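You operate a simulated robot arm through the tools that you are given. There is no shell and no other tool. Be economical: measure what you need, move in short steps, check, and stop when the job is done.

You are at the controls of a simulated two-armed robot. One attempt, no reset.

JOB
Set the flow to the low level at 2.0 litres a minute.
Fine: outlet open before the pump starts; hold the purple button while you turn the flow knob; the pump stays on; leave the bleed knob.

It is judged by the outcome, as a careful person would: the job done as asked, and still so three seconds after it is handed in. It fails if anything else is knocked over, pushed out of place, dropped, spilled or broken.

ROBOT AND FRAMES
Two 7-joint arms with three-finger grippers on one trunk, on a base that drives. Base frame: it is fixed to the floor where the robot stands at the start and does not move with it; the origin is under the middle of the robot, x ahead of it, y to its left, z up. Lengths are in mm, angles in rad, forces in N, time in s.
The left shoulder is at the start at [25, 154, 1046], the right one opposite. With the tool pointing down near the work surface each hand reaches from about 160 to 620 mm from the robot's upright axis, wherever it stands, measured 20 degrees to its own side. Places, roughly: blue knob [700, -300, 900]; flow screen [800, -100, 1100]; pump flow knob [800, -100, 900]; pump switch [600, -100, 900]; purple button [800, -400, 900]; white knob [700, 0, 900]; yellow knob [700, -100, 900]. Payload 2.69 kg a hand.
The TCP of each hand is the grasp point between the finger pads, 29 mm short of the fingertips. In the tool frame z runs along the fingers and y along their closing line. The gripper opens to 120 mm. The gripper's body begins 78 mm behind the TCP.
Orientation is told as [roll, pitch, yaw] about the base's x, y, z axes, in that order, counted from this pose: with the fingers straight down and closing along the base's y, the tool's x points along the base's -x, its y along +y and its z along -z.

CONTROLS
- The arms move only by the tool nudge_tool. It takes "left_targets", "right_targets" or both (then of equal length, played together; a hand with none holds still); each is a list of rows, each a list of 7 numbers: the turn, a rotation vector about the tool's x, y, z in rad, then the shift along the tool's x, y, z in mm, then the gripper command, from -1 (shut) to 1 (fully open), values between in proportion. In form: [[ax, ay, az, dx, dy, dz, claw], ...]. A call has 1 to 12 rows; each row is the pose to reach, as a shift and turn from the pose commanded when the call began, along the tool's axes at that moment. Rows are played at 5 a second. More than 50 mm and 0.15 rad between two rows, or a gripper value outside its range, and nothing of the call is played. A pose out of reach is approached as far as the arm can. The call stops where the force on the tool passes 40 N (or 10 N more than at its start, if that is more) or the arm is blocked; 0.2 s more then pass. The fingers move at their own pace and stop on an object; they squeeze with about 35 N. The grip force told is the motor's: it shows also when the fingers shut on nothing. Time passes only in rows, and 0.2 s behind the last, so rows that repeat a pose let the fingers close. It gives the time, the measured TCP pose, the force on the tool (base axes), the opening and the grip force at its end, in the units of the frame above (readings bear some noise), with the torque about the TCP (base axes, N m) and any sound that the robot's microphone picked up.
- Cameras (640 x 400 px; columns grow to the right, rows downward): "scene" is now at [129.4, -10.2, 1224.7]; the picture's right is [-0.10, -0.99, 0.00], its down [-0.29, 0.03, -0.96] and it looks along [0.95, -0.10, -0.29] (base axes); focal length 228 px, centre (320, 200). "left" rides on the left gripper at [63, 0, -104] in its tool frame; the picture's right is [-0.01, 1.00, 0.00], its down [-0.83, 0.00, -0.56] and it looks along [-0.56, 0.00, 0.83] (tool axes); focal length 275 px, centre (320, 200). "right" rides on the right gripper at [63, 0, -104] in its tool frame; the picture's right is [0.00, 1.00, 0.00], its down [-0.83, 0.00, -0.56] and it looks along [-0.56, 0.00, 0.83] (tool axes); focal length 275 px, centre (320, 200). There is no depth. A picture from a camera that has moved, and an enlarged one, comes with that camera's place and axes in the base frame and with its lens.
- grab_frame(camera): a new picture of that camera. The clock stands still meanwhile.
- slide_trunk(by): slides the trunk up (or, below 0, down) by that many mm; the arms and the scene camera ride with it, the base frame stays. It gives what a move gives, with no picture.
- steer(legs): drives the robot by 1 to 6 legs, each [ahead, left, turn to the left] in mm, mm and rad, along the robot's own axes; the way and the turn of a leg run together, so that a leg with both is an arc; at most 1500 mm and 3.142 rad a leg. The arms and the cameras ride along, it lands a little off, and it stops where it bumps. It gives what a move gives.
- pan_tilt(pan, tilt): turns the head with the scene camera to pan (to the left, within 1.396 rad either way) and tilt (down, from -0.506 to 1.204), counted from straight ahead of the robot. It gives what a move gives.
- enlarge(camera, box): a new picture of the part [left, top, right, bottom] of that camera's present view, enlarged. The clock stands still meanwhile.
- close_job(): hands the job in; it is judged then, once.

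Work in short steps. Places have to be worked out from the pictures, the camera data and where the tool is seen: move nearer, look again, correct. Check each grasp and each placing, and mend what went wrong. You have 120 turns and 92 pictures in all, those below and enlarged ones among them. Open the grippers and draw the arms clear of the work before you hand the job in, unless the task says otherwise; then end with one line.

The tools are called after "Call:" as name(argument=value, ...) on one line, values as JSON. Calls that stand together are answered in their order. nudge_tool: Moves the arms, as the interface text tells. Its arguments: {"type":"object","properties":{"left_targets":{"type":"array","items":{"type":"array","items":{"type":"number"}}},"right_targets":{"type":"array","items":{"type":"array","items":{"type":"number"}}}},"required":[]} The other tools are called the same way: slide_trunk (by) slides the trunk up or down; steer (legs) drives the base; pan_tilt (pan, tilt) turns the head that bears the scene camera; grab_frame (camera) takes a picture; enlarge (camera, box) takes an enlarged picture of a part of a camera's view; close_job () hands the job in.

At the start:

```text
t: 0.0
left_tcp_pos: [330.5, 96.1, 1143.3]
left_tcp_rot: [0.0, -0.002, 0.003]
left_ft_force: [-0.5, -0.6, 0.2]
left_ft_torque: [0.02, 0.01, 0.01]
left_grip_width: 120.3
left_grasp_force: 0.0
right_tcp_pos: [336.5, -271.8, 1154.8]
right_tcp_rot: [0.001, -0.001, -0.001]
right_ft_force: [-0.5, 0.6, 0.3]
right_ft_torque: [-0.01, 0.01, 0.0]
right_grip_width: 120.1
right_grasp_force: 0.1
trunk travel left (down, up): [-408.0, 30.0]
robot x, y, heading: [0.4, -0.9, -0.003]
head pan, tilt: [-0.099, 0.293]
```

scene: 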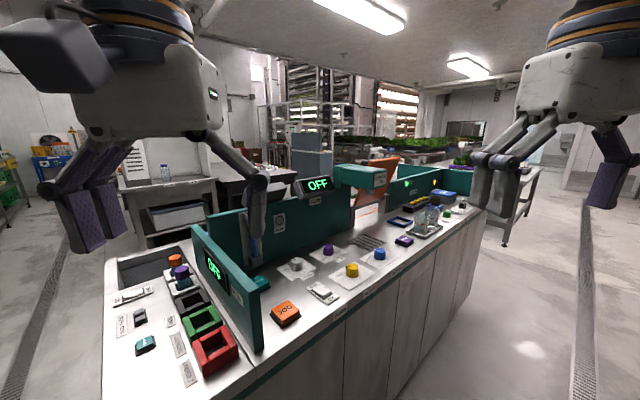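
right: 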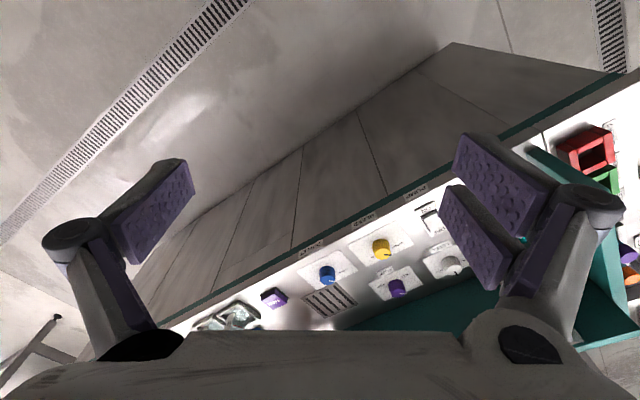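
left: 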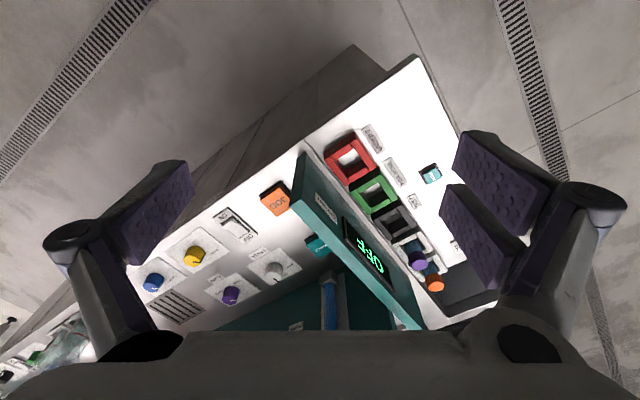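

The panel has several knobs (white, purple, yellow, blue), a switch and a purple button. I enlarge the scene to read the labels.

Call:
enlarge(camera="scene", box=[240, 160, 500, 330])

Call:
enlarge(camera="right", box=[180, 170, 500, 340])

Call:
enlarge(camera="left", box=[120, 170, 340, 330])

```text
2.35 times, centred on (370, 245) of scene
camera zoom: at [129.4, -10.2, 1224.7], right [-0.1, -0.99, 0.0], down [-0.29, 0.03, -0.96], along [0.95, -0.1, -0.29], focal length 537 px, centre (202, 94)
```

zoom: 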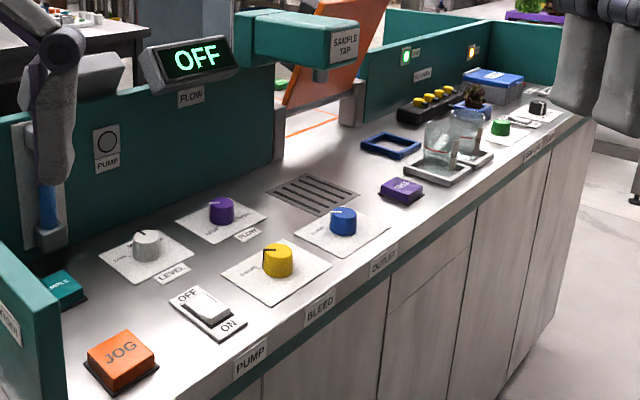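

```text
2.00 times, centred on (340, 255) of right
camera zoom: at [272.8, -271.4, 1259.5], right [0.0, 1.0, 0.0], down [0.83, 0.0, 0.56], along [0.56, 0.0, -0.83], focal length 551 px, centre (280, 90)
```

zoom: 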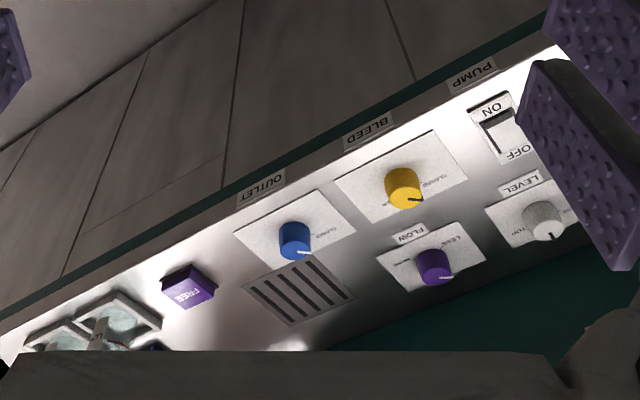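

```text
2.50 times, centred on (230, 250) of left
camera zoom: at [267.5, 95.5, 1245.3], right [0.0, 1.0, 0.0], down [0.83, 0.0, 0.56], along [0.56, 0.0, -0.83], focal length 688 px, centre (545, 75)
```

zoom: 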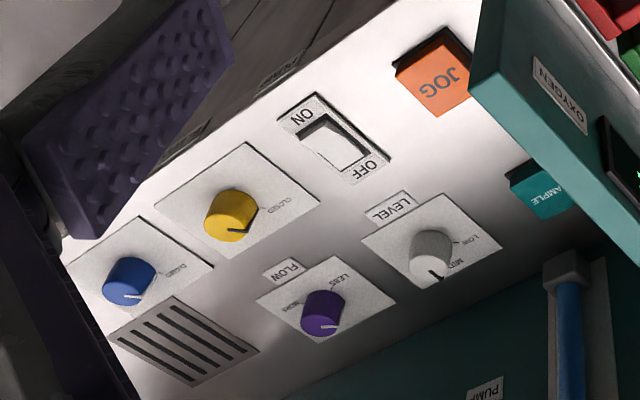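

From triangulation, the panel's long axis runs along (0.6,-0.8). White (level) is near (702,2), purple flow near (781,-100), yellow bleed near (658,-150), blue outlet near (737,-255), FREE button near (828,-376), and the switch near (599,-61). I drive sideways and turn to face the panel squarely.

Call:
steer(legs=[[0, -476, 0], [0, 0, 0.645], [150, -259, 0]])

Call:
pan_tilt(pan=0, tilt=0.8)

Call:
grab_frame(camera="scene")

```text
t: 8.3
left_tcp_pos: [488.9, -346.2, 1142.9]
left_tcp_rot: [0.001, -0.001, 0.643]
left_ft_force: [0.3, 0.2, 0.1]
left_ft_torque: [0.01, 0.0, 0.03]
left_grip_width: 120.2
left_grasp_force: 0.0
right_tcp_pos: [712.2, -636.7, 1154.5]
right_tcp_rot: [-0.001, 0.0, 0.64]
right_ft_force: [-0.6, -0.1, 0.6]
right_ft_torque: [0.02, -0.01, 0.0]
right_grip_width: 120.2
right_grasp_force: 0.0
trunk travel left (down, up): [-408.0, 30.0]
robot x, y, heading: [283.0, -618.3, 0.639]
head pan, tilt: [-0.099, 0.293]
```

```text
t: 9.2
left_tcp_pos: [487.5, -346.1, 1142.6]
left_tcp_rot: [0.001, -0.001, 0.642]
left_ft_force: [-0.7, 0.1, -0.3]
left_ft_torque: [-0.01, 0.01, -0.05]
left_grip_width: 120.2
left_grasp_force: 0.1
right_tcp_pos: [712.2, -635.6, 1154.8]
right_tcp_rot: [-0.001, -0.002, 0.639]
right_ft_force: [-0.2, 0.0, -0.3]
right_ft_torque: [0.0, -0.01, 0.01]
right_grip_width: 119.6
right_grasp_force: 0.0
trunk travel left (down, up): [-408.0, 30.0]
robot x, y, heading: [283.0, -621.0, 0.64]
head pan, tilt: [0.0, 0.799]
```

```text
85 pictures are left
camera scene: at [374.0, -549.7, 1179.8], right [0.6, -0.8, 0.0], down [-0.57, -0.43, -0.7], along [0.56, 0.42, -0.72], focal length 228 px, centre (320, 200)
```

scene: 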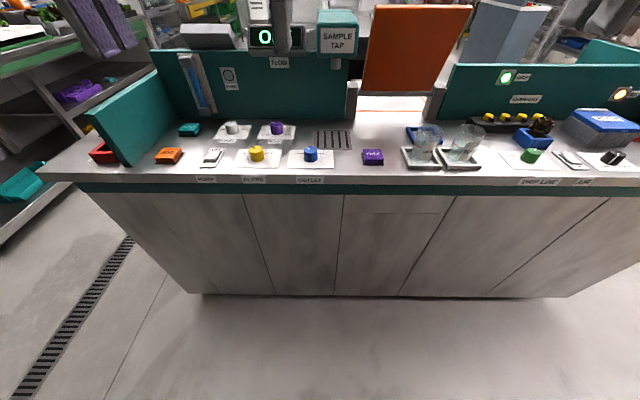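

The robot faces the panel squarely. I drive ahead about 205 mm so both hands reach.

Call:
steer(legs=[[205, 20, 0]])

Call:
enlarge(camera="scene", box=[120, 60, 440, 260])

Call:
enlarge(camera="left", box=[160, 150, 480, 350])

```text
t: 10.9
left_tcp_pos: [645.6, -202.2, 1141.6]
left_tcp_rot: [0.0, 0.0, 0.641]
left_ft_force: [0.3, 1.1, -0.7]
left_ft_torque: [-0.03, 0.05, -0.01]
left_grip_width: 120.1
left_grasp_force: 0.1
right_tcp_pos: [871.3, -493.8, 1156.1]
right_tcp_rot: [0.001, -0.002, 0.637]
right_ft_force: [-0.7, 0.4, -0.4]
right_ft_torque: [-0.03, 0.02, 0.01]
right_grip_width: 119.9
right_grasp_force: 0.2
trunk travel left (down, up): [-408.0, 30.0]
robot x, y, heading: [439.3, -473.5, 0.641]
head pan, tilt: [0.0, 0.799]
```

```text
2.00 times, centred on (280, 160) of scene
camera zoom: at [531.8, -407.1, 1179.7], right [0.6, -0.8, 0.0], down [-0.58, -0.43, -0.7], along [0.56, 0.42, -0.72], focal length 456 px, centre (400, 280)
```

zoom: 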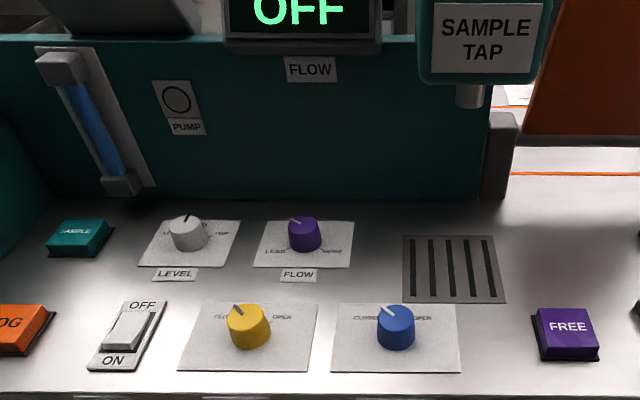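

```text
2.00 times, centred on (320, 250) of left
camera zoom: at [595.6, -240.9, 1245.3], right [-0.59, 0.81, 0.0], down [0.67, 0.49, 0.56], along [0.45, 0.33, -0.83], focal length 551 px, centre (320, 100)
```

zoom: 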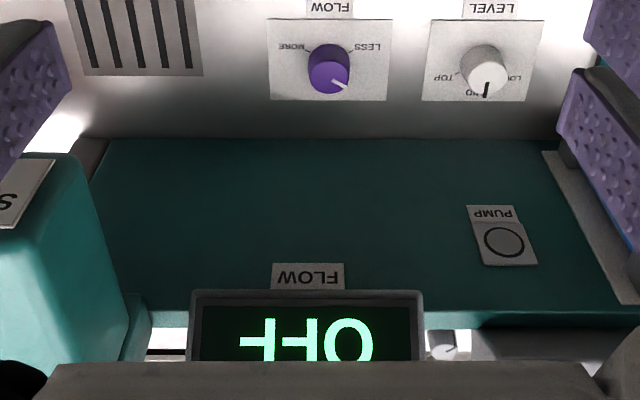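

I look closer at the labels and pointers of each knob.

Call:
enlarge(camera="scene", box=[180, 160, 300, 255])

Call:
enlarge(camera="scene", box=[270, 190, 430, 260])

```text
4.21 times, centred on (240, 208) of scene
camera zoom: at [531.8, -407.1, 1179.7], right [0.6, -0.8, 0.0], down [-0.58, -0.43, -0.7], along [0.56, 0.42, -0.72], focal length 961 px, centre (657, 168)
```

zoom: 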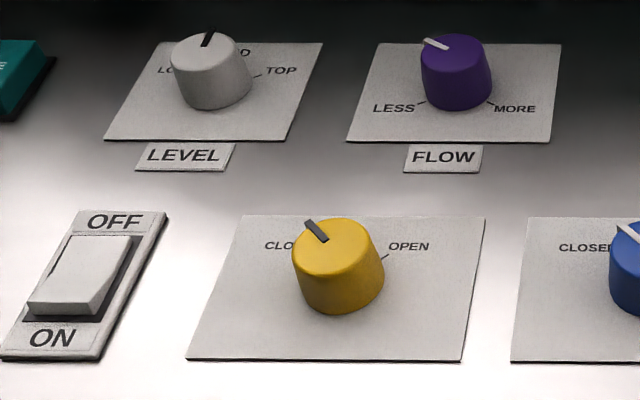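

```text
4.00 times, centred on (350, 225) of scene
camera zoom: at [531.8, -407.1, 1179.7], right [0.6, -0.8, 0.0], down [-0.58, -0.43, -0.7], along [0.56, 0.42, -0.72], focal length 913 px, centre (200, 100)
```

zoom: 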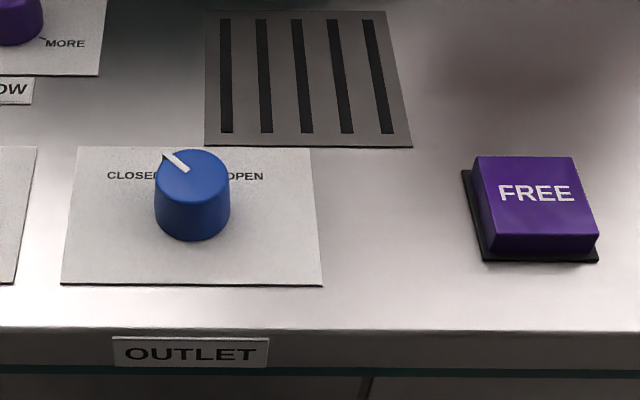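

The outlet (blue) points to CLOSED, and the level knob is at MID with LOW to its left. I bring the left hand above the level knob area, and the right hand above the outlet knob, pre-turned so it can twist clockwise.

Call:
nudge_tool(left_targets=[[0, 0, 0, -7, 15, 18, 0], [0, 0, 0, -14, 30, 36, 0], [0, 0, 0, -21, 45, 54, 0], [0, 0, 0, -28, 60, 72, 0], [0, 0, 0, -35, 75, 90, 0], [0, 0, 0, -42, 90, 108, 0], [0, 0, 0, -48, 105, 126, 0], [0, 0, 0, -54, 118, 142, 0]], right_targets=[[0, 0, -0.1, -5, 34, 20, 0], [0, 0, -0.2, -10, 68, 40, 0], [0, 0, -0.3, -15, 102, 60, 0], [0, 0, -0.4, -20, 136, 80, 0], [0, 0, -0.5, -25, 170, 100, 0], [0, 0, -0.6, -30, 204, 120, 0], [0, 0, -0.7, -34, 238, 140, 0], [0, 0, -0.8, -37, 274, 160, 0]])

Call:
grab_frame(camera="right")

Call:
grab_frame(camera="left")

Call:
grab_frame(camera="scene")

```text
t: 12.7
left_tcp_pos: [618.9, -78.9, 1000.3]
left_tcp_rot: [-0.002, -0.004, 0.638]
left_ft_force: [1.0, 0.7, 0.2]
left_ft_torque: [0.0, 0.03, -0.02]
left_grip_width: 59.8
left_grasp_force: 0.1
right_tcp_pos: [740.3, -255.0, 994.4]
right_tcp_rot: [-0.001, -0.002, 1.44]
right_ft_force: [-4.8, -4.1, 0.8]
right_ft_torque: [0.33, -0.46, -0.08]
right_grip_width: 60.1
right_grasp_force: 0.0
trunk travel left (down, up): [-408.0, 30.0]
robot x, y, heading: [436.0, -475.7, 0.641]
head pan, tilt: [0.0, 0.799]
```

```text
80 pictures are left
camera right: at [731.5, -317.5, 1098.7], right [-0.99, 0.13, 0.0], down [0.1, 0.82, 0.56], along [0.07, 0.55, -0.83], focal length 275 px, centre (320, 200)
```

right: 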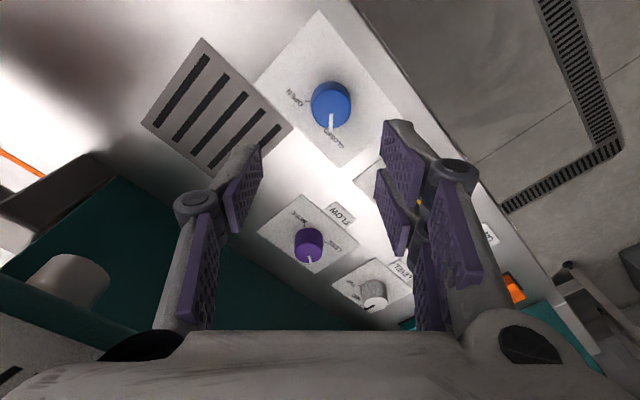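

```text
79 pictures are left
camera left: at [567.9, -116.2, 1103.4], right [-0.59, 0.81, 0.0], down [0.67, 0.49, 0.56], along [0.45, 0.33, -0.83], focal length 275 px, centre (320, 200)
```

left: 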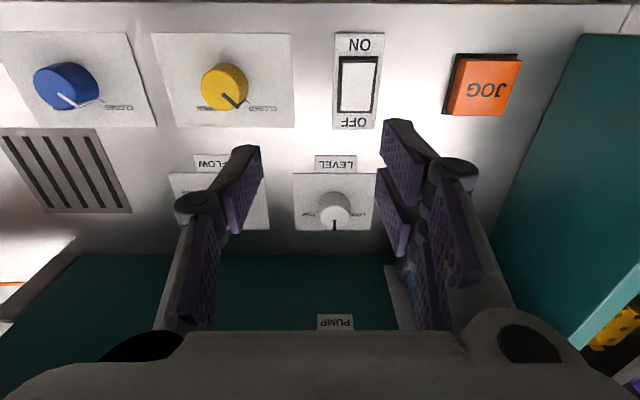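

```text
78 pictures are left
camera scene: at [530.3, -408.5, 1179.9], right [0.6, -0.8, 0.0], down [-0.58, -0.43, -0.7], along [0.56, 0.42, -0.72], focal length 228 px, centre (320, 200)
```

scene: 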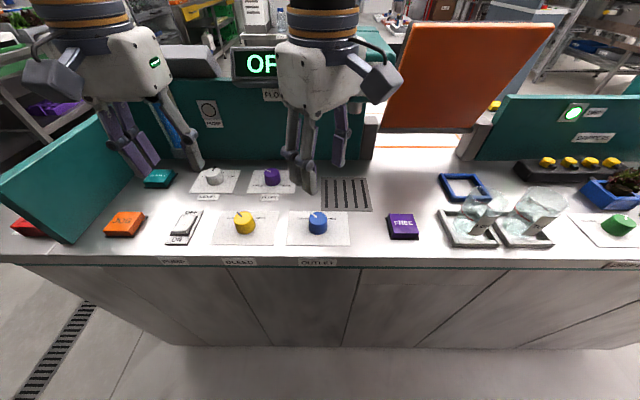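

Outlet knob triangulates to about (730,-258) with its top near z 862. I go down around it to TCP z about 870.

Call:
nudge_tool(right_targets=[[0, 0, 0, 4, 10, 30, 0], [0, 0, 0, 4, 10, 60, 0], [0, 0, 0, 4, 10, 85, 0], [0, 0, 0, 4, 10, 85, 0]])

Call:
grab_frame(camera="right")

Call:
grab_frame(camera="scene")

```text
t: 13.7
left_tcp_pos: [619.7, -78.1, 998.7]
left_tcp_rot: [0.0, -0.001, 0.641]
left_ft_force: [-0.4, -0.5, -0.2]
left_ft_torque: [0.01, 0.0, -0.02]
left_grip_width: 60.2
left_grasp_force: 0.1
right_tcp_pos: [727.3, -256.8, 908.9]
right_tcp_rot: [-0.001, -0.001, 1.439]
right_ft_force: [0.1, 0.1, 0.9]
right_ft_torque: [0.0, 0.0, 0.0]
right_grip_width: 59.9
right_grasp_force: 0.1
trunk travel left (down, up): [-408.0, 30.0]
robot x, y, heading: [437.7, -477.4, 0.633]
head pan, tilt: [0.0, 0.799]
```

```text
77 pictures are left
camera right: at [718.2, -317.6, 1013.7], right [-0.99, 0.13, 0.0], down [0.11, 0.82, 0.56], along [0.07, 0.55, -0.83], focal length 275 px, centre (320, 200)
```

right: 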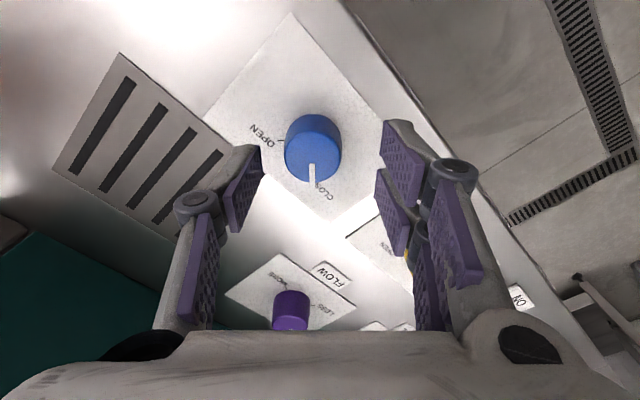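

```text
76 pictures are left
camera scene: at [531.3, -407.7, 1179.8], right [0.6, -0.8, 0.0], down [-0.58, -0.43, -0.7], along [0.56, 0.42, -0.72], focal length 228 px, centre (320, 200)
```

scene: 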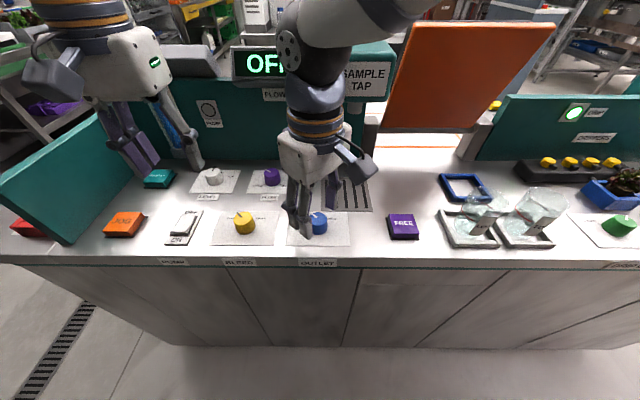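

Aligned within 2 mm. Lowering 38 mm and closing on the knob.

Call:
nudge_tool(right_targets=[[0, 0, 0, 2, -1, 20, 0], [0, 0, 0, 2, -1, 38, 0], [0, 0, 0, 2, -1, 38, -0.5], [0, 0, 0, 2, -1, 38, -1], [0, 0, 0, 2, -1, 38, -1]])

Call:
enlarge(camera="scene", box=[220, 160, 400, 280])

```text
t: 14.5
left_tcp_pos: [619.9, -80.1, 1002.7]
left_tcp_rot: [0.0, -0.006, 0.64]
left_ft_force: [-0.1, 0.5, 0.8]
left_ft_torque: [0.02, 0.01, 0.01]
left_grip_width: 60.1
left_grasp_force: 0.0
right_tcp_pos: [729.7, -256.2, 879.4]
right_tcp_rot: [-0.003, -0.013, 1.431]
right_ft_force: [9.6, -7.4, 39.4]
right_ft_torque: [-1.38, 1.06, -0.79]
right_grip_width: 37.2
right_grasp_force: 34.6
trunk travel left (down, up): [-408.0, 30.0]
robot x, y, heading: [436.0, -476.5, 0.639]
head pan, tilt: [0.0, 0.799]
stopped in row 4 (right hand): the force on the tool passed its limit at 48 N (the readings are from after the stop); the commanded pose is now the measured one
```

```text
3.33 times, centred on (310, 220) of scene
camera zoom: at [530.9, -410.3, 1180.4], right [0.6, -0.8, 0.0], down [-0.58, -0.43, -0.7], along [0.56, 0.42, -0.72], focal length 761 px, centre (353, 133)
```

zoom: 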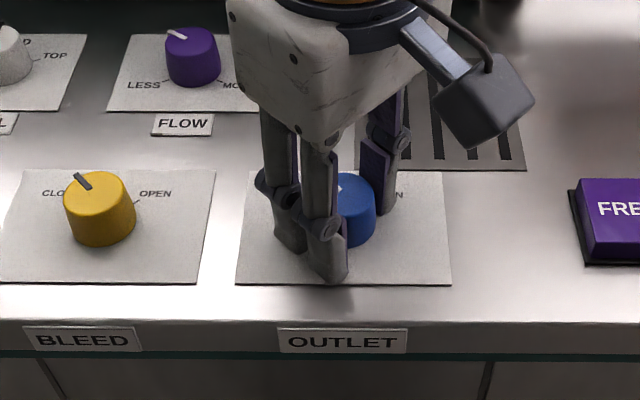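

The fingertips touched the plate (surface near z 849) and gripped 37 mm. I ease up 4 mm with open fingers, then grip again.

Call:
nudge_tool(right_targets=[[0, 0, 0, 0, 0, -2, -0.1], [0, 0, 0, 0, 0, -5, -0.1], [0, 0, 0, 0, 0, -5, -0.6], [0, 0, 0, 0, 0, -5, -1], [0, 0, 0, 0, 0, -5, -1]])

```text
t: 15.7
left_tcp_pos: [622.6, -77.7, 1000.4]
left_tcp_rot: [0.002, 0.0, 0.638]
left_ft_force: [0.4, -0.1, 0.4]
left_ft_torque: [-0.01, 0.0, -0.01]
left_grip_width: 60.1
left_grasp_force: 0.0
right_tcp_pos: [731.3, -256.8, 879.3]
right_tcp_rot: [0.0, -0.008, 1.434]
right_ft_force: [35.4, -3.4, 18.1]
right_ft_torque: [-0.69, -0.31, -0.39]
right_grip_width: 33.0
right_grasp_force: 44.5
trunk travel left (down, up): [-408.0, 30.0]
robot x, y, heading: [436.9, -479.4, 0.637]
head pan, tilt: [0.0, 0.799]
```

Gripped at 33 mm, but there's a 35 N sideways load; I shift the hand about 4 mm along the closing line to centre on the knob.

Call:
nudge_tool(right_targets=[[0, 0, 0, 0, -2, -2, -1], [0, 0, 0, 0, -4, -3, -1], [0, 0, 0, 0, -4, -3, -1]])

```text
t: 16.5
left_tcp_pos: [620.7, -76.6, 997.5]
left_tcp_rot: [0.001, 0.004, 0.641]
left_ft_force: [-0.2, 0.2, -0.2]
left_ft_torque: [-0.04, 0.02, -0.03]
left_grip_width: 60.1
left_grasp_force: 0.0
right_tcp_pos: [731.3, -256.9, 878.5]
right_tcp_rot: [0.007, -0.001, 1.439]
right_ft_force: [16.9, 2.4, -24.3]
right_ft_torque: [0.87, -0.58, 0.01]
right_grip_width: 33.3
right_grasp_force: 44.7
trunk travel left (down, up): [-408.0, 30.0]
robot x, y, heading: [438.2, -476.4, 0.635]
head pan, tilt: [0.0, 0.799]
```

I trim the residual loads and begin the clockwise turn (about tool +z).

Call:
nudge_tool(right_targets=[[0, 0, 0, 0, -3, 1.7, -1], [0, 0, 0.12, 0, -3, 1.7, -1], [0, 0, 0.24, 0, -3, 1.7, -1], [0, 0, 0.36, 0, -3, 1.7, -1], [0, 0, 0.48, 0, -3, 1.7, -1], [0, 0, 0.6, 0, -3, 1.7, -1], [0, 0, 0.72, 0, -3, 1.7, -1], [0, 0, 0.84, 0, -3, 1.7, -1]])

Call:
enlarge(camera="right", box=[200, 60, 440, 260])

```text
t: 18.3
left_tcp_pos: [617.2, -77.7, 1000.1]
left_tcp_rot: [-0.003, -0.005, 0.64]
left_ft_force: [1.1, 0.1, 0.5]
left_ft_torque: [0.0, -0.01, -0.02]
left_grip_width: 60.0
left_grasp_force: 0.0
right_tcp_pos: [731.2, -255.5, 880.4]
right_tcp_rot: [0.006, 0.003, 0.591]
right_ft_force: [-23.3, 2.6, -13.5]
right_ft_torque: [-0.12, 0.59, 0.05]
right_grip_width: 33.0
right_grasp_force: 45.1
trunk travel left (down, up): [-408.0, 30.0]
robot x, y, heading: [437.4, -479.0, 0.643]
head pan, tilt: [0.0, 0.799]
```

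```text
2.00 times, centred on (320, 160) of right
camera zoom: at [679.1, -290.6, 984.4], right [-0.56, 0.83, 0.01], down [0.69, 0.46, 0.55], along [0.46, 0.32, -0.83], focal length 551 px, centre (320, 280)
```

zoom: 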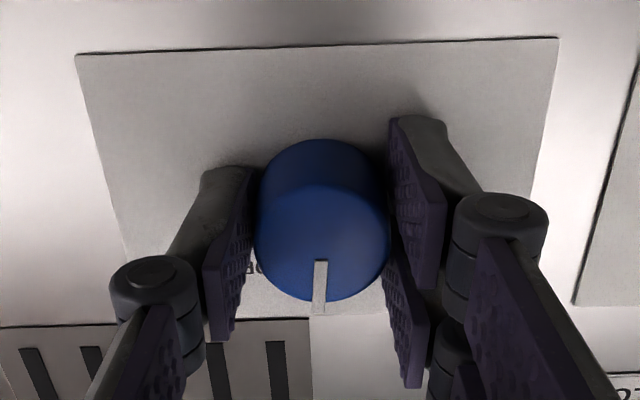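

The knob follows. I recentre and continue clockwise about 0.72 rad more toward OPEN.

Call:
nudge_tool(right_targets=[[0, 0, 0, 3, 2, 1, -1], [0, 0, 0.12, 3, 2, 1, -1], [0, 0, 0.24, 3, 2, 1, -1], [0, 0, 0.36, 3, 2, 1, -1], [0, 0, 0.48, 3, 2, 1, -1], [0, 0, 0.6, 3, 2, 1, -1], [0, 0, 0.72, 3, 2, 1, -1]])

Call:
grab_frame(camera="right")

Call:
enlarge(camera="scene", box=[220, 160, 400, 280])

```text
t: 19.9
left_tcp_pos: [620.1, -76.6, 999.8]
left_tcp_rot: [-0.002, -0.001, 0.64]
left_ft_force: [-0.3, 0.1, -0.2]
left_ft_torque: [0.02, 0.03, -0.03]
left_grip_width: 60.0
left_grasp_force: 0.2
right_tcp_pos: [731.8, -255.2, 880.2]
right_tcp_rot: [0.009, 0.006, -0.128]
right_ft_force: [3.5, 10.4, -10.4]
right_ft_torque: [0.1, -0.22, 0.52]
right_grip_width: 32.7
right_grasp_force: 45.1
trunk travel left (down, up): [-408.0, 30.0]
robot x, y, heading: [437.0, -475.4, 0.637]
head pan, tilt: [0.0, 0.799]
```

```text
73 pictures are left
camera right: at [668.4, -247.7, 985.0], right [0.12, 0.99, 0.01], down [0.83, -0.11, 0.55], along [0.55, -0.06, -0.83], focal length 275 px, centre (320, 200)
```

right: 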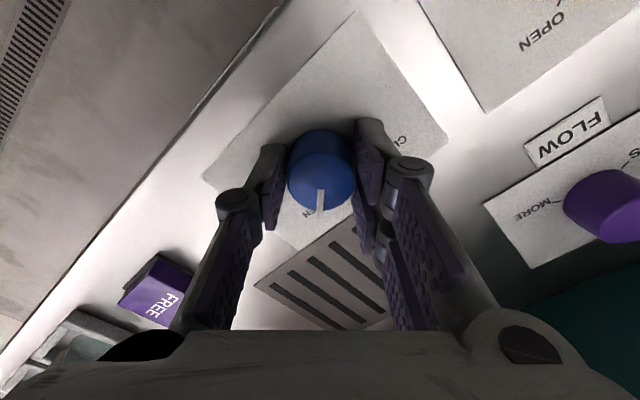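

```text
3.33 times, centred on (310, 220) of scene
camera zoom: at [517.0, -390.3, 1180.3], right [0.79, -0.62, 0.0], down [-0.44, -0.56, -0.7], along [0.43, 0.55, -0.71], focal length 761 px, centre (353, 133)
```

zoom: 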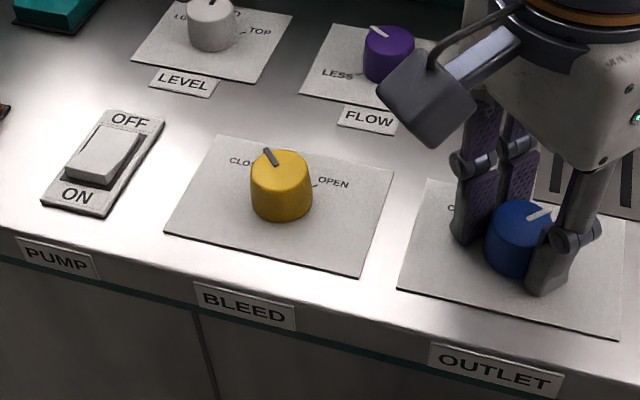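

The pointer looks at the OPEN mark. I push 0.1 rad more to feel for a stop, then release and rise.

Call:
nudge_tool(right_targets=[[0, 0, 0.1, 0, 0, 0, -1], [0, 0, 0.1, 0, 0, 0, -1]])

Call:
nudge_tool(right_targets=[[0, 0, 0.0, 0, 0, 0, 0], [0, 0, 0.0, 0, 0, 0, 0], [0, 0, 0, 0, 0, -40, 0], [0, 0, 0, 0, 0, -80, 0], [0, 0, 0, 30, 0, -120, 0]])

Call:
grab_frame(camera="right")

Call:
grab_frame(camera="scene")

```text
t: 20.5
left_tcp_pos: [619.4, -76.6, 999.5]
left_tcp_rot: [-0.001, 0.0, 0.641]
left_ft_force: [0.0, 0.0, -0.9]
left_ft_torque: [0.02, 0.01, 0.02]
left_grip_width: 60.0
left_grasp_force: 0.0
right_tcp_pos: [730.6, -255.6, 880.3]
right_tcp_rot: [0.009, 0.006, -0.226]
right_ft_force: [7.4, 7.5, -4.3]
right_ft_torque: [0.16, 0.17, 0.52]
right_grip_width: 32.7
right_grasp_force: 45.2
trunk travel left (down, up): [-408.0, 30.0]
robot x, y, heading: [437.5, -479.6, 0.642]
head pan, tilt: [0.0, 0.799]
```

```text
t: 21.7
left_tcp_pos: [618.8, -78.7, 999.9]
left_tcp_rot: [-0.003, 0.001, 0.64]
left_ft_force: [-0.5, -0.7, -0.2]
left_ft_torque: [0.0, 0.02, 0.01]
left_grip_width: 60.1
left_grasp_force: 0.0
right_tcp_pos: [699.3, -253.1, 1000.7]
right_tcp_rot: [0.005, 0.0, -0.224]
right_ft_force: [-0.2, -0.7, 0.1]
right_ft_torque: [-0.03, -0.03, 0.0]
right_grip_width: 60.2
right_grasp_force: 0.1
trunk travel left (down, up): [-408.0, 30.0]
robot x, y, heading: [438.4, -477.0, 0.64]
head pan, tilt: [0.0, 0.799]
```

```text
71 pictures are left
camera right: at [636.6, -238.5, 1105.2], right [0.22, 0.98, 0.01], down [0.81, -0.18, 0.56], along [0.54, -0.12, -0.83], focal length 275 px, centre (320, 200)
```

right: 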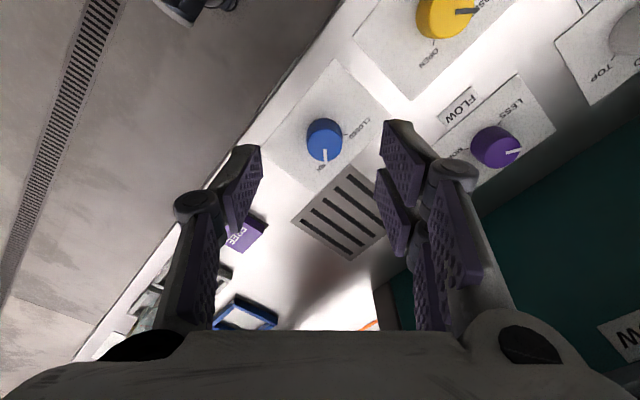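

```text
70 pictures are left
camera scene: at [531.2, -405.0, 1183.9], right [0.61, -0.79, 0.0], down [-0.54, -0.42, -0.73], along [0.58, 0.45, -0.68], focal length 228 px, centre (320, 200)
```

scene: 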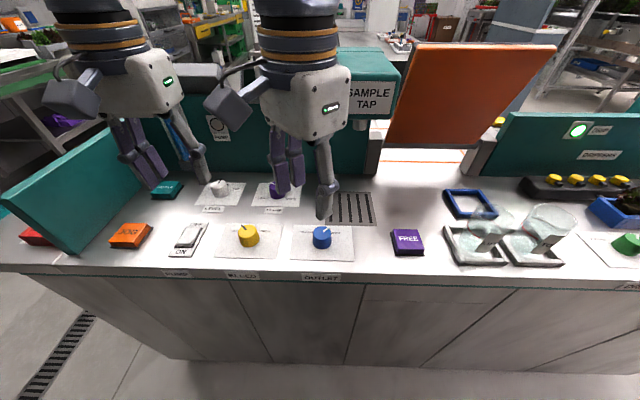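

I zoom in to verify the outlet is at OPEN.

Call:
enlarge(camera="right", box=[260, 60, 400, 200])

Call:
enlarge(camera="scene", box=[160, 170, 360, 290])

```text
2.86 times, centred on (330, 130) of right
camera zoom: at [636.6, -238.5, 1105.2], right [0.22, 0.98, 0.01], down [0.81, -0.18, 0.56], along [0.54, -0.12, -0.83], focal length 786 px, centre (291, 400)
```

zoom: 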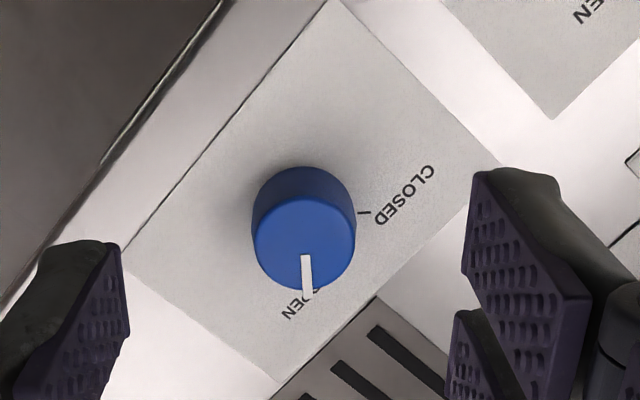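

```text
3.20 times, centred on (260, 230) of scene
camera zoom: at [531.2, -405.0, 1183.9], right [0.61, -0.79, 0.0], down [-0.54, -0.42, -0.73], along [0.58, 0.45, -0.68], focal length 730 px, centre (512, 104)
```

zoom: 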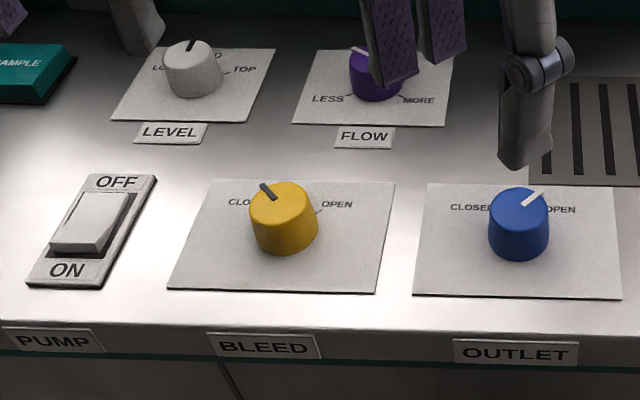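

Outlet is at OPEN. Now the left hand moves above the level knob, estimated at (692,-5), pre-turned clockwise.

Call:
nudge_tool(left_targets=[[0, 0, 0.1, -25, 4, 10, 0], [0, 0, 0.2, -50, 8, 20, 0], [0, 0, 0.3, -75, 12, 35, 0], [0, 0, 0.4, -101, 15, 50, 0], [0, 0, 0.5, -101, 15, 70, 0], [0, 0, 0.5, -101, 15, 70, 0]])

Call:
grab_frame(camera="left")

Call:
grab_frame(camera="scene")

```text
t: 23.1
left_tcp_pos: [692.2, -3.3, 929.4]
left_tcp_rot: [0.001, -0.002, 0.14]
left_ft_force: [0.1, -0.3, -0.1]
left_ft_torque: [0.0, 0.04, -0.05]
left_grip_width: 59.9
left_grasp_force: 0.0
right_tcp_pos: [698.7, -251.8, 1000.4]
right_tcp_rot: [0.006, 0.002, -0.224]
right_ft_force: [0.1, -0.1, 0.5]
right_ft_torque: [0.0, -0.01, -0.02]
right_grip_width: 60.2
right_grasp_force: 0.1
trunk travel left (down, up): [-408.0, 30.0]
robot x, y, heading: [438.0, -476.7, 0.636]
head pan, tilt: [0.0, 0.799]
```

```text
67 pictures are left
camera left: at [629.2, -12.0, 1032.8], right [-0.13, 0.99, 0.0], down [0.82, 0.11, 0.56], along [0.55, 0.07, -0.83], focal length 275 px, centre (320, 200)
```

left: 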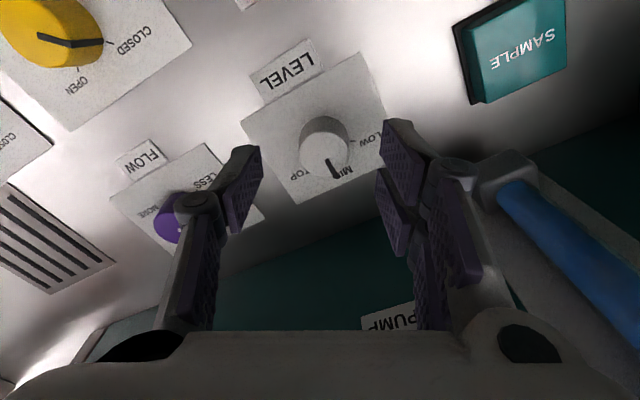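

```text
66 pictures are left
camera scene: at [531.2, -405.0, 1182.9], right [0.62, -0.79, 0.0], down [-0.54, -0.42, -0.72], along [0.57, 0.45, -0.69], focal length 228 px, centre (320, 200)
```

scene: 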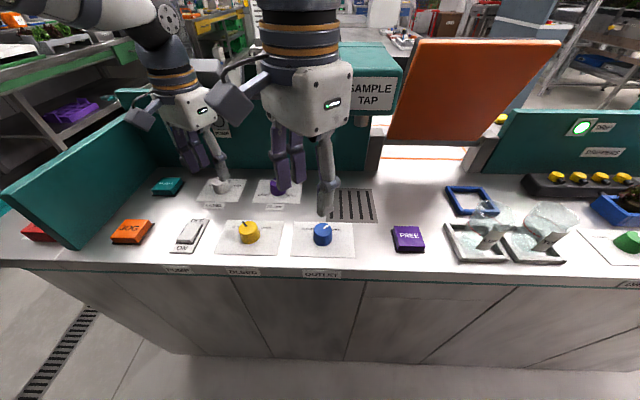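

Level knob looks about 9 mm further ahead. I correct and lower to 895 for another look.

Call:
nudge_tool(left_targets=[[0, 0, 0, -9, 2, 5, 0], [0, 0, 0, -9, 2, 25, 0], [0, 0, 0, -9, 2, 34, 0], [0, 0, 0, -9, 2, 34, 0]])

Call:
grab_frame(camera="left")

Call:
enlarge(camera="scene", box=[150, 90, 310, 220])

```text
t: 24.1
left_tcp_pos: [698.3, -0.4, 895.9]
left_tcp_rot: [0.001, -0.001, 0.139]
left_ft_force: [0.1, 0.4, -0.7]
left_ft_torque: [-0.02, 0.01, 0.01]
left_grip_width: 59.9
left_grasp_force: 0.0
right_tcp_pos: [699.2, -252.7, 999.4]
right_tcp_rot: [0.005, 0.001, -0.223]
right_ft_force: [0.2, -0.5, 0.3]
right_ft_torque: [0.02, 0.02, -0.01]
right_grip_width: 59.8
right_grasp_force: 0.0
trunk travel left (down, up): [-408.0, 30.0]
robot x, y, heading: [435.6, -476.2, 0.636]
head pan, tilt: [0.0, 0.799]
```

```text
65 pictures are left
camera left: at [637.1, -9.9, 999.6], right [-0.14, 0.99, 0.0], down [0.82, 0.11, 0.56], along [0.55, 0.08, -0.83], focal length 275 px, centre (320, 200)
```

left: 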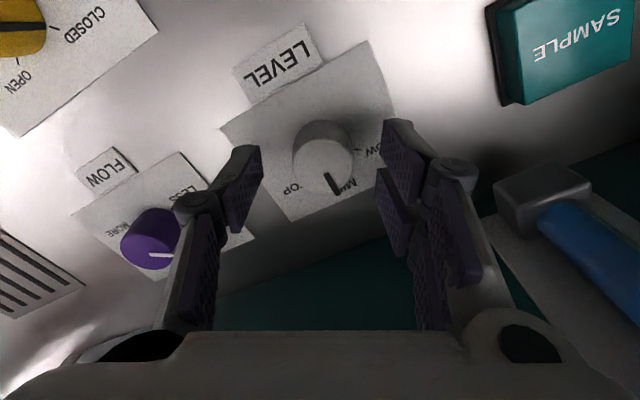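

```text
3.08 times, centred on (230, 155) of scene
camera zoom: at [531.1, -405.0, 1182.9], right [0.62, -0.79, 0.0], down [-0.54, -0.42, -0.72], along [0.57, 0.45, -0.69], focal length 702 px, centre (597, 338)
```

zoom: 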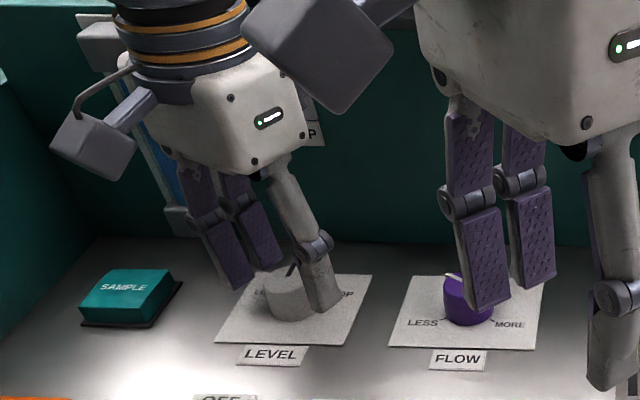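

Aligned within a couple of mm. Blue-grip evidence says the knob top is around z 878, so I lower to TCP 882 and close.

Call:
nudge_tool(left_targets=[[0, 0, 0, 1, 2, 14, 0], [0, 0, 0, 1, 2, 14, -0.3], [0, 0, 0, 1, 2, 14, -0.6], [0, 0, 0, 1, 2, 14, -1], [0, 0, 0, 1, 2, 14, -1]])

Call:
grab_frame(camera="left")

```text
t: 25.3
left_tcp_pos: [699.1, -0.3, 881.7]
left_tcp_rot: [0.0, -0.003, 0.139]
left_ft_force: [0.4, 4.6, 1.5]
left_ft_torque: [0.21, -0.05, -0.01]
left_grip_width: 32.5
left_grasp_force: 44.8
right_tcp_pos: [700.3, -251.9, 999.8]
right_tcp_rot: [0.003, 0.002, -0.225]
right_ft_force: [-0.4, 0.5, -1.0]
right_ft_torque: [0.03, -0.02, -0.02]
right_grip_width: 60.1
right_grasp_force: 0.0
trunk travel left (down, up): [-408.0, 30.0]
robot x, y, heading: [438.7, -477.8, 0.642]
head pan, tilt: [0.0, 0.799]
```

```text
63 pictures are left
camera left: at [636.9, -8.5, 985.6], right [-0.14, 0.99, 0.0], down [0.82, 0.11, 0.56], along [0.55, 0.08, -0.83], focal length 275 px, centre (320, 200)
```

left: 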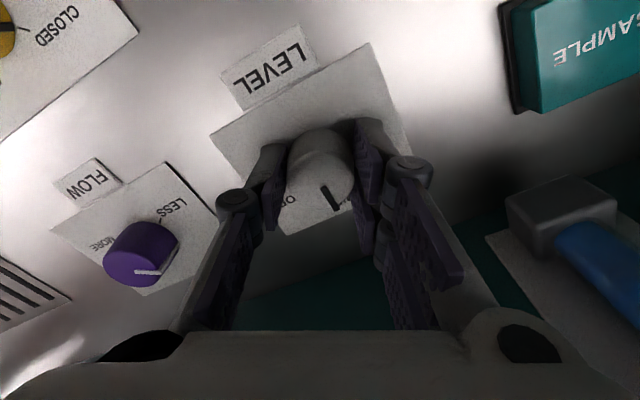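

Clean grip (32.5 mm, low force). Turn counter-clockwise toward LOW by about 1.0 rad.

Call:
nudge_tool(left_targets=[[0, 0, -0.12, 0, 0, 0, -1], [0, 0, -0.24, 0, 0, 0, -1], [0, 0, -0.36, 0, 0, 0, -1], [0, 0, -0.48, 0, 0, 0, -1], [0, 0, -0.6, 0, 0, 0, -1], [0, 0, -0.72, 0, 0, 0, -1], [0, 0, -0.84, 0, 0, 0, -1], [0, 0, -0.96, 0, 0, 0, -1], [0, 0, -1.0, 0, 0, 0, -1]])

Call:
grab_frame(camera="left")

Call:
enlarge(camera="scene", box=[150, 90, 310, 220])

```text
t: 27.3
left_tcp_pos: [699.7, -0.0, 883.1]
left_tcp_rot: [-0.003, -0.001, 1.141]
left_ft_force: [14.2, 0.8, 2.0]
left_ft_torque: [0.06, -0.73, 0.03]
left_grip_width: 32.7
left_grasp_force: 45.1
right_tcp_pos: [701.3, -253.0, 1000.2]
right_tcp_rot: [0.006, 0.004, -0.224]
right_ft_force: [0.7, -0.1, -0.4]
right_ft_torque: [0.02, 0.03, 0.01]
right_grip_width: 59.8
right_grasp_force: 0.0
trunk travel left (down, up): [-408.0, 30.0]
robot x, y, heading: [439.0, -475.3, 0.639]
head pan, tilt: [0.0, 0.799]
```

```text
62 pictures are left
camera left: at [673.3, -57.6, 985.6], right [-0.91, 0.42, 0.0], down [0.35, 0.75, 0.56], along [0.24, 0.51, -0.83], focal length 275 px, centre (320, 200)
```

left: 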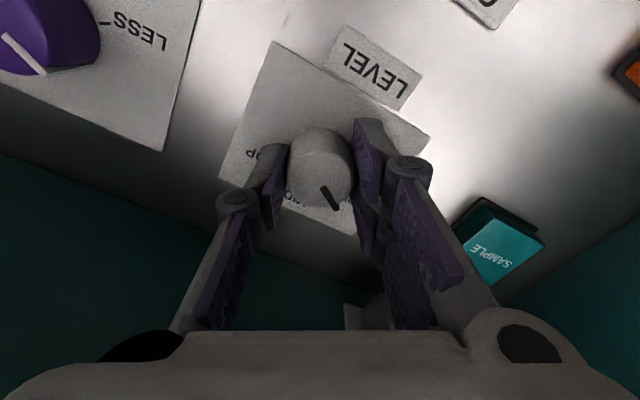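

```text
3.08 times, centred on (230, 155) of scene
camera zoom: at [532.4, -404.9, 1182.6], right [0.62, -0.79, 0.0], down [-0.54, -0.43, -0.72], along [0.57, 0.45, -0.69], focal length 702 px, centre (597, 338)
```

zoom: 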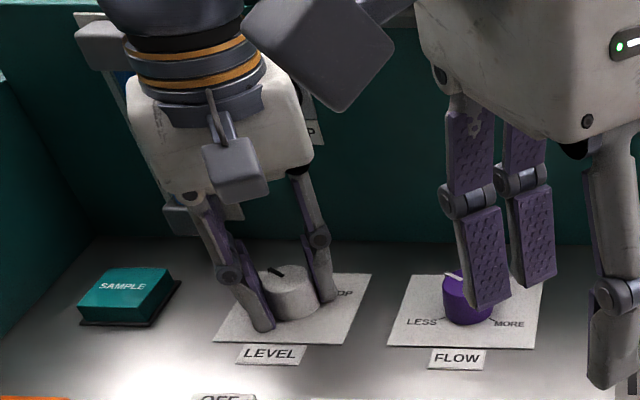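

The pointer moved with the hand by 57°. I release, lift a bit and check against the LOW mark.

Call:
nudge_tool(left_targets=[[0, 0, 0, 0, 0, 0, 0], [0, 0, 0, 0, 0, 0, 0], [0, 0, 0, 0, 0, -30, 0], [0, 0, 0, 20, 0, -60, 0], [0, 0, 0, 40, 0, -80, 0]])

Call:
enlarge(camera="left", box=[220, 60, 420, 220])

Call:
enlarge(camera="scene", box=[170, 150, 270, 220])

```text
t: 28.5
left_tcp_pos: [682.8, -38.2, 965.0]
left_tcp_rot: [-0.002, -0.002, 1.142]
left_ft_force: [-0.2, 0.4, -0.7]
left_ft_torque: [-0.03, -0.01, -0.02]
left_grip_width: 60.1
left_grasp_force: 0.0
right_tcp_pos: [700.4, -252.5, 1000.2]
right_tcp_rot: [0.005, 0.002, -0.221]
right_ft_force: [0.3, 0.0, 0.2]
right_ft_torque: [0.01, -0.01, 0.03]
right_grip_width: 59.9
right_grasp_force: 0.2
trunk travel left (down, up): [-408.0, 30.0]
robot x, y, heading: [439.5, -480.0, 0.635]
head pan, tilt: [0.0, 0.799]
```

```text
2.50 times, centred on (320, 140) of left
camera zoom: at [656.7, -96.1, 1067.3], right [-0.91, 0.42, 0.0], down [0.35, 0.75, 0.56], along [0.24, 0.5, -0.83], focal length 688 px, centre (320, 350)
```

zoom: 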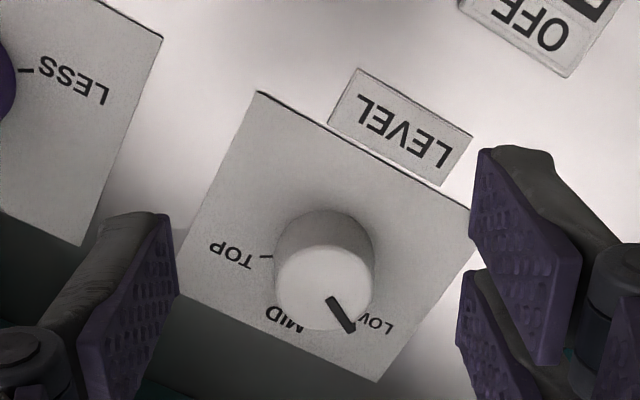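

```text
5.71 times, centred on (220, 185) of scene
camera zoom: at [530.8, -405.4, 1182.7], right [0.62, -0.79, 0.0], down [-0.54, -0.43, -0.72], along [0.57, 0.45, -0.69], focal length 1304 px, centre (891, 286)
```

zoom: 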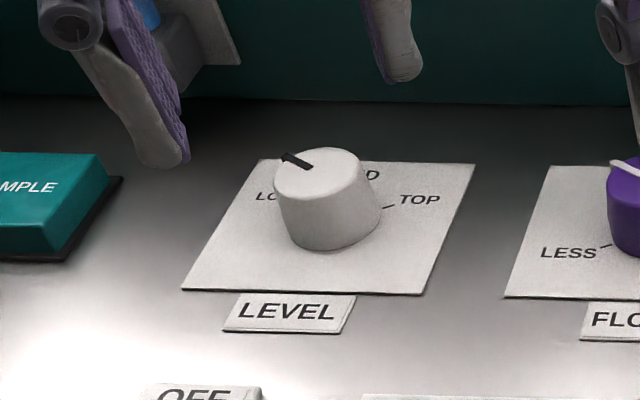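

The pointer is on LOW. Next the pump switch: the ON end is nearest the robot, around (581,-67). I shut the left fingers and bring them above it.

Call:
nudge_tool(left_targets=[[0, 0, 0.1, 14, 16, 0, -0.5], [0, 0, 0.2, 28, 32, 0, -1], [0, 0, 0.3, 42, 48, 0, -1], [0, 0, 0.4, 56, 64, 0, -1], [0, 0, 0.5, 69, 81, 0, -1], [0, 0, 0.5, 69, 81, 20, -1]])

Call:
grab_frame(camera="left")

Call:
grab_frame(camera="scene")

```text
t: 29.9
left_tcp_pos: [581.9, -66.2, 940.1]
left_tcp_rot: [0.0, -0.001, 0.638]
left_ft_force: [0.5, 0.4, -0.3]
left_ft_torque: [-0.03, 0.02, -0.01]
left_grip_width: 0.2
left_grasp_force: 28.7
right_tcp_pos: [699.9, -251.9, 999.3]
right_tcp_rot: [0.006, 0.001, -0.221]
right_ft_force: [0.3, -0.3, -0.4]
right_ft_torque: [0.01, 0.01, 0.01]
right_grip_width: 60.1
right_grasp_force: 0.0
trunk travel left (down, up): [-408.0, 30.0]
robot x, y, heading: [439.9, -480.3, 0.641]
head pan, tilt: [0.0, 0.799]
```

```text
58 pictures are left
camera left: at [530.1, -104.3, 1043.9], right [-0.59, 0.81, 0.0], down [0.67, 0.49, 0.56], along [0.45, 0.33, -0.83], focal length 275 px, centre (320, 200)
```

left: 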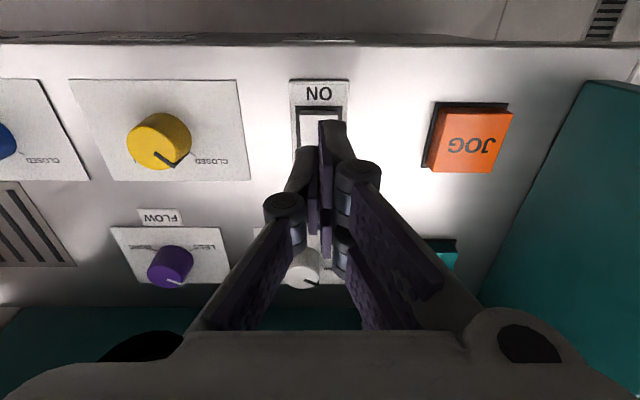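

```text
57 pictures are left
camera scene: at [531.4, -404.9, 1182.5], right [0.62, -0.79, 0.0], down [-0.54, -0.43, -0.72], along [0.57, 0.45, -0.69], focal length 228 px, centre (320, 200)
```

scene: 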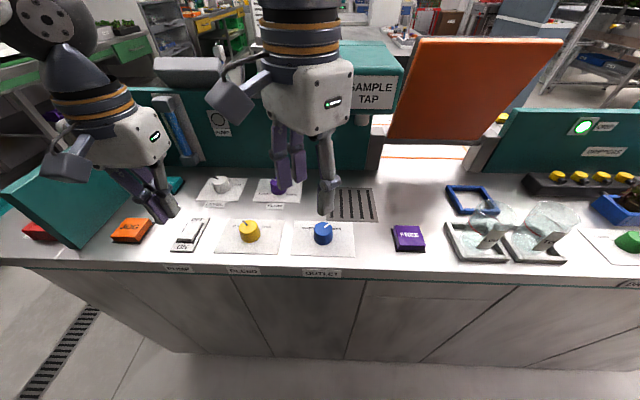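

The fingertips are over the ON half of the rocker. I press down slowly until contact and travel.

Call:
nudge_tool(left_targets=[[0, 0, 0, 3, 0, 25, -1], [0, 0, 0, 3, 0, 40, -1], [0, 0, 0, 3, 0, 46, -1], [0, 0, 0, 3, 0, 50, -1], [0, 0, 0, 3, 0, 54, -1], [0, 0, 0, 3, 0, 58, -1], [0, 0, 0, 3, 0, 62, -1]])

Call:
enlarge(camera="scene", box=[130, 180, 270, 280])

```text
t: 31.6
left_tcp_pos: [577.0, -67.8, 885.7]
left_tcp_rot: [0.002, -0.013, 0.639]
left_ft_force: [-10.8, -5.3, 33.2]
left_ft_torque: [0.22, -0.07, -0.04]
left_grip_width: 6.1
left_grasp_force: 28.4
right_tcp_pos: [697.1, -253.8, 1001.7]
right_tcp_rot: [0.009, 0.003, -0.223]
right_ft_force: [-0.5, 0.7, 0.4]
right_ft_torque: [-0.03, -0.02, -0.01]
right_grip_width: 60.0
right_grasp_force: 0.1
trunk travel left (down, up): [-408.0, 30.0]
robot x, y, heading: [435.3, -474.6, 0.642]
head pan, tilt: [0.0, 0.799]
stopped in row 7 (left hand): the force on the tool passed its limit at 44 N (the readings are from after the stop); the commanded pose is now the measured one
```

```text
4.00 times, centred on (200, 230) of scene
camera zoom: at [528.5, -407.6, 1183.2], right [0.62, -0.79, 0.0], down [-0.54, -0.43, -0.72], along [0.57, 0.45, -0.69], focal length 913 px, centre (800, 80)
```

zoom: 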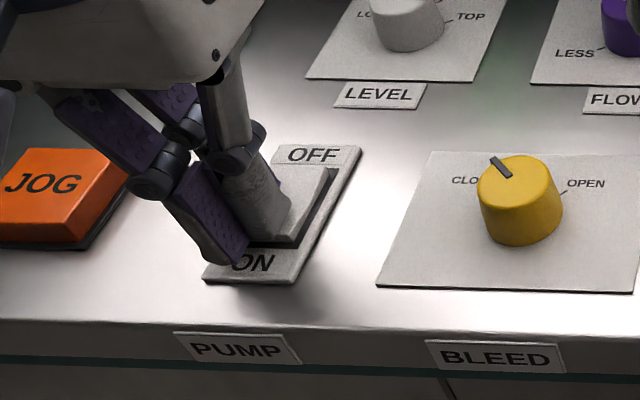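

The fingers got spread a bit—possibly caught on the rocker's side. I lift and look at the switch.

Call:
nudge_tool(left_targets=[[0, 0, 0, 0, 0, -15, -1], [0, 0, 0, 0, 0, -45, -1], [0, 0, 0, 0, 0, -80, -1]])

Call:
grab_frame(camera="left")

Call:
enlarge(camera="scene", box=[130, 180, 270, 280])

```text
t: 32.4
left_tcp_pos: [578.4, -66.0, 963.2]
left_tcp_rot: [0.0, -0.006, 0.641]
left_ft_force: [0.1, -0.3, -0.1]
left_ft_torque: [-0.02, 0.0, -0.01]
left_grip_width: 0.2
left_grasp_force: 28.4
right_tcp_pos: [699.3, -252.3, 1001.4]
right_tcp_rot: [0.005, 0.005, -0.225]
right_ft_force: [0.4, 0.7, 0.2]
right_ft_torque: [-0.03, -0.01, 0.02]
right_grip_width: 60.0
right_grasp_force: 0.0
trunk travel left (down, up): [-408.0, 30.0]
robot x, y, heading: [435.2, -476.0, 0.638]
head pan, tilt: [0.0, 0.799]
```

```text
55 pictures are left
camera left: at [527.1, -104.7, 1066.2], right [-0.59, 0.8, 0.0], down [0.67, 0.49, 0.56], along [0.45, 0.33, -0.83], focal length 275 px, centre (320, 200)
```

left: 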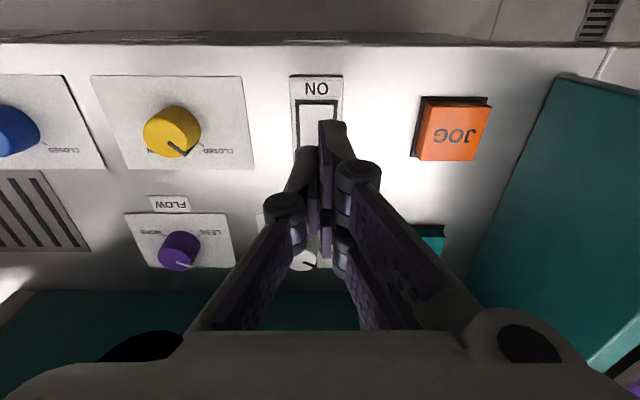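

```text
4.00 times, centred on (200, 230) of scene
camera zoom: at [530.6, -405.2, 1182.2], right [0.62, -0.79, 0.0], down [-0.55, -0.43, -0.72], along [0.57, 0.44, -0.69], focal length 913 px, centre (800, 80)
```

zoom: 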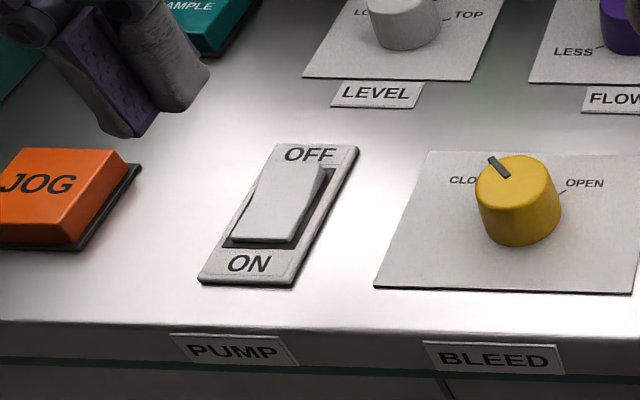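

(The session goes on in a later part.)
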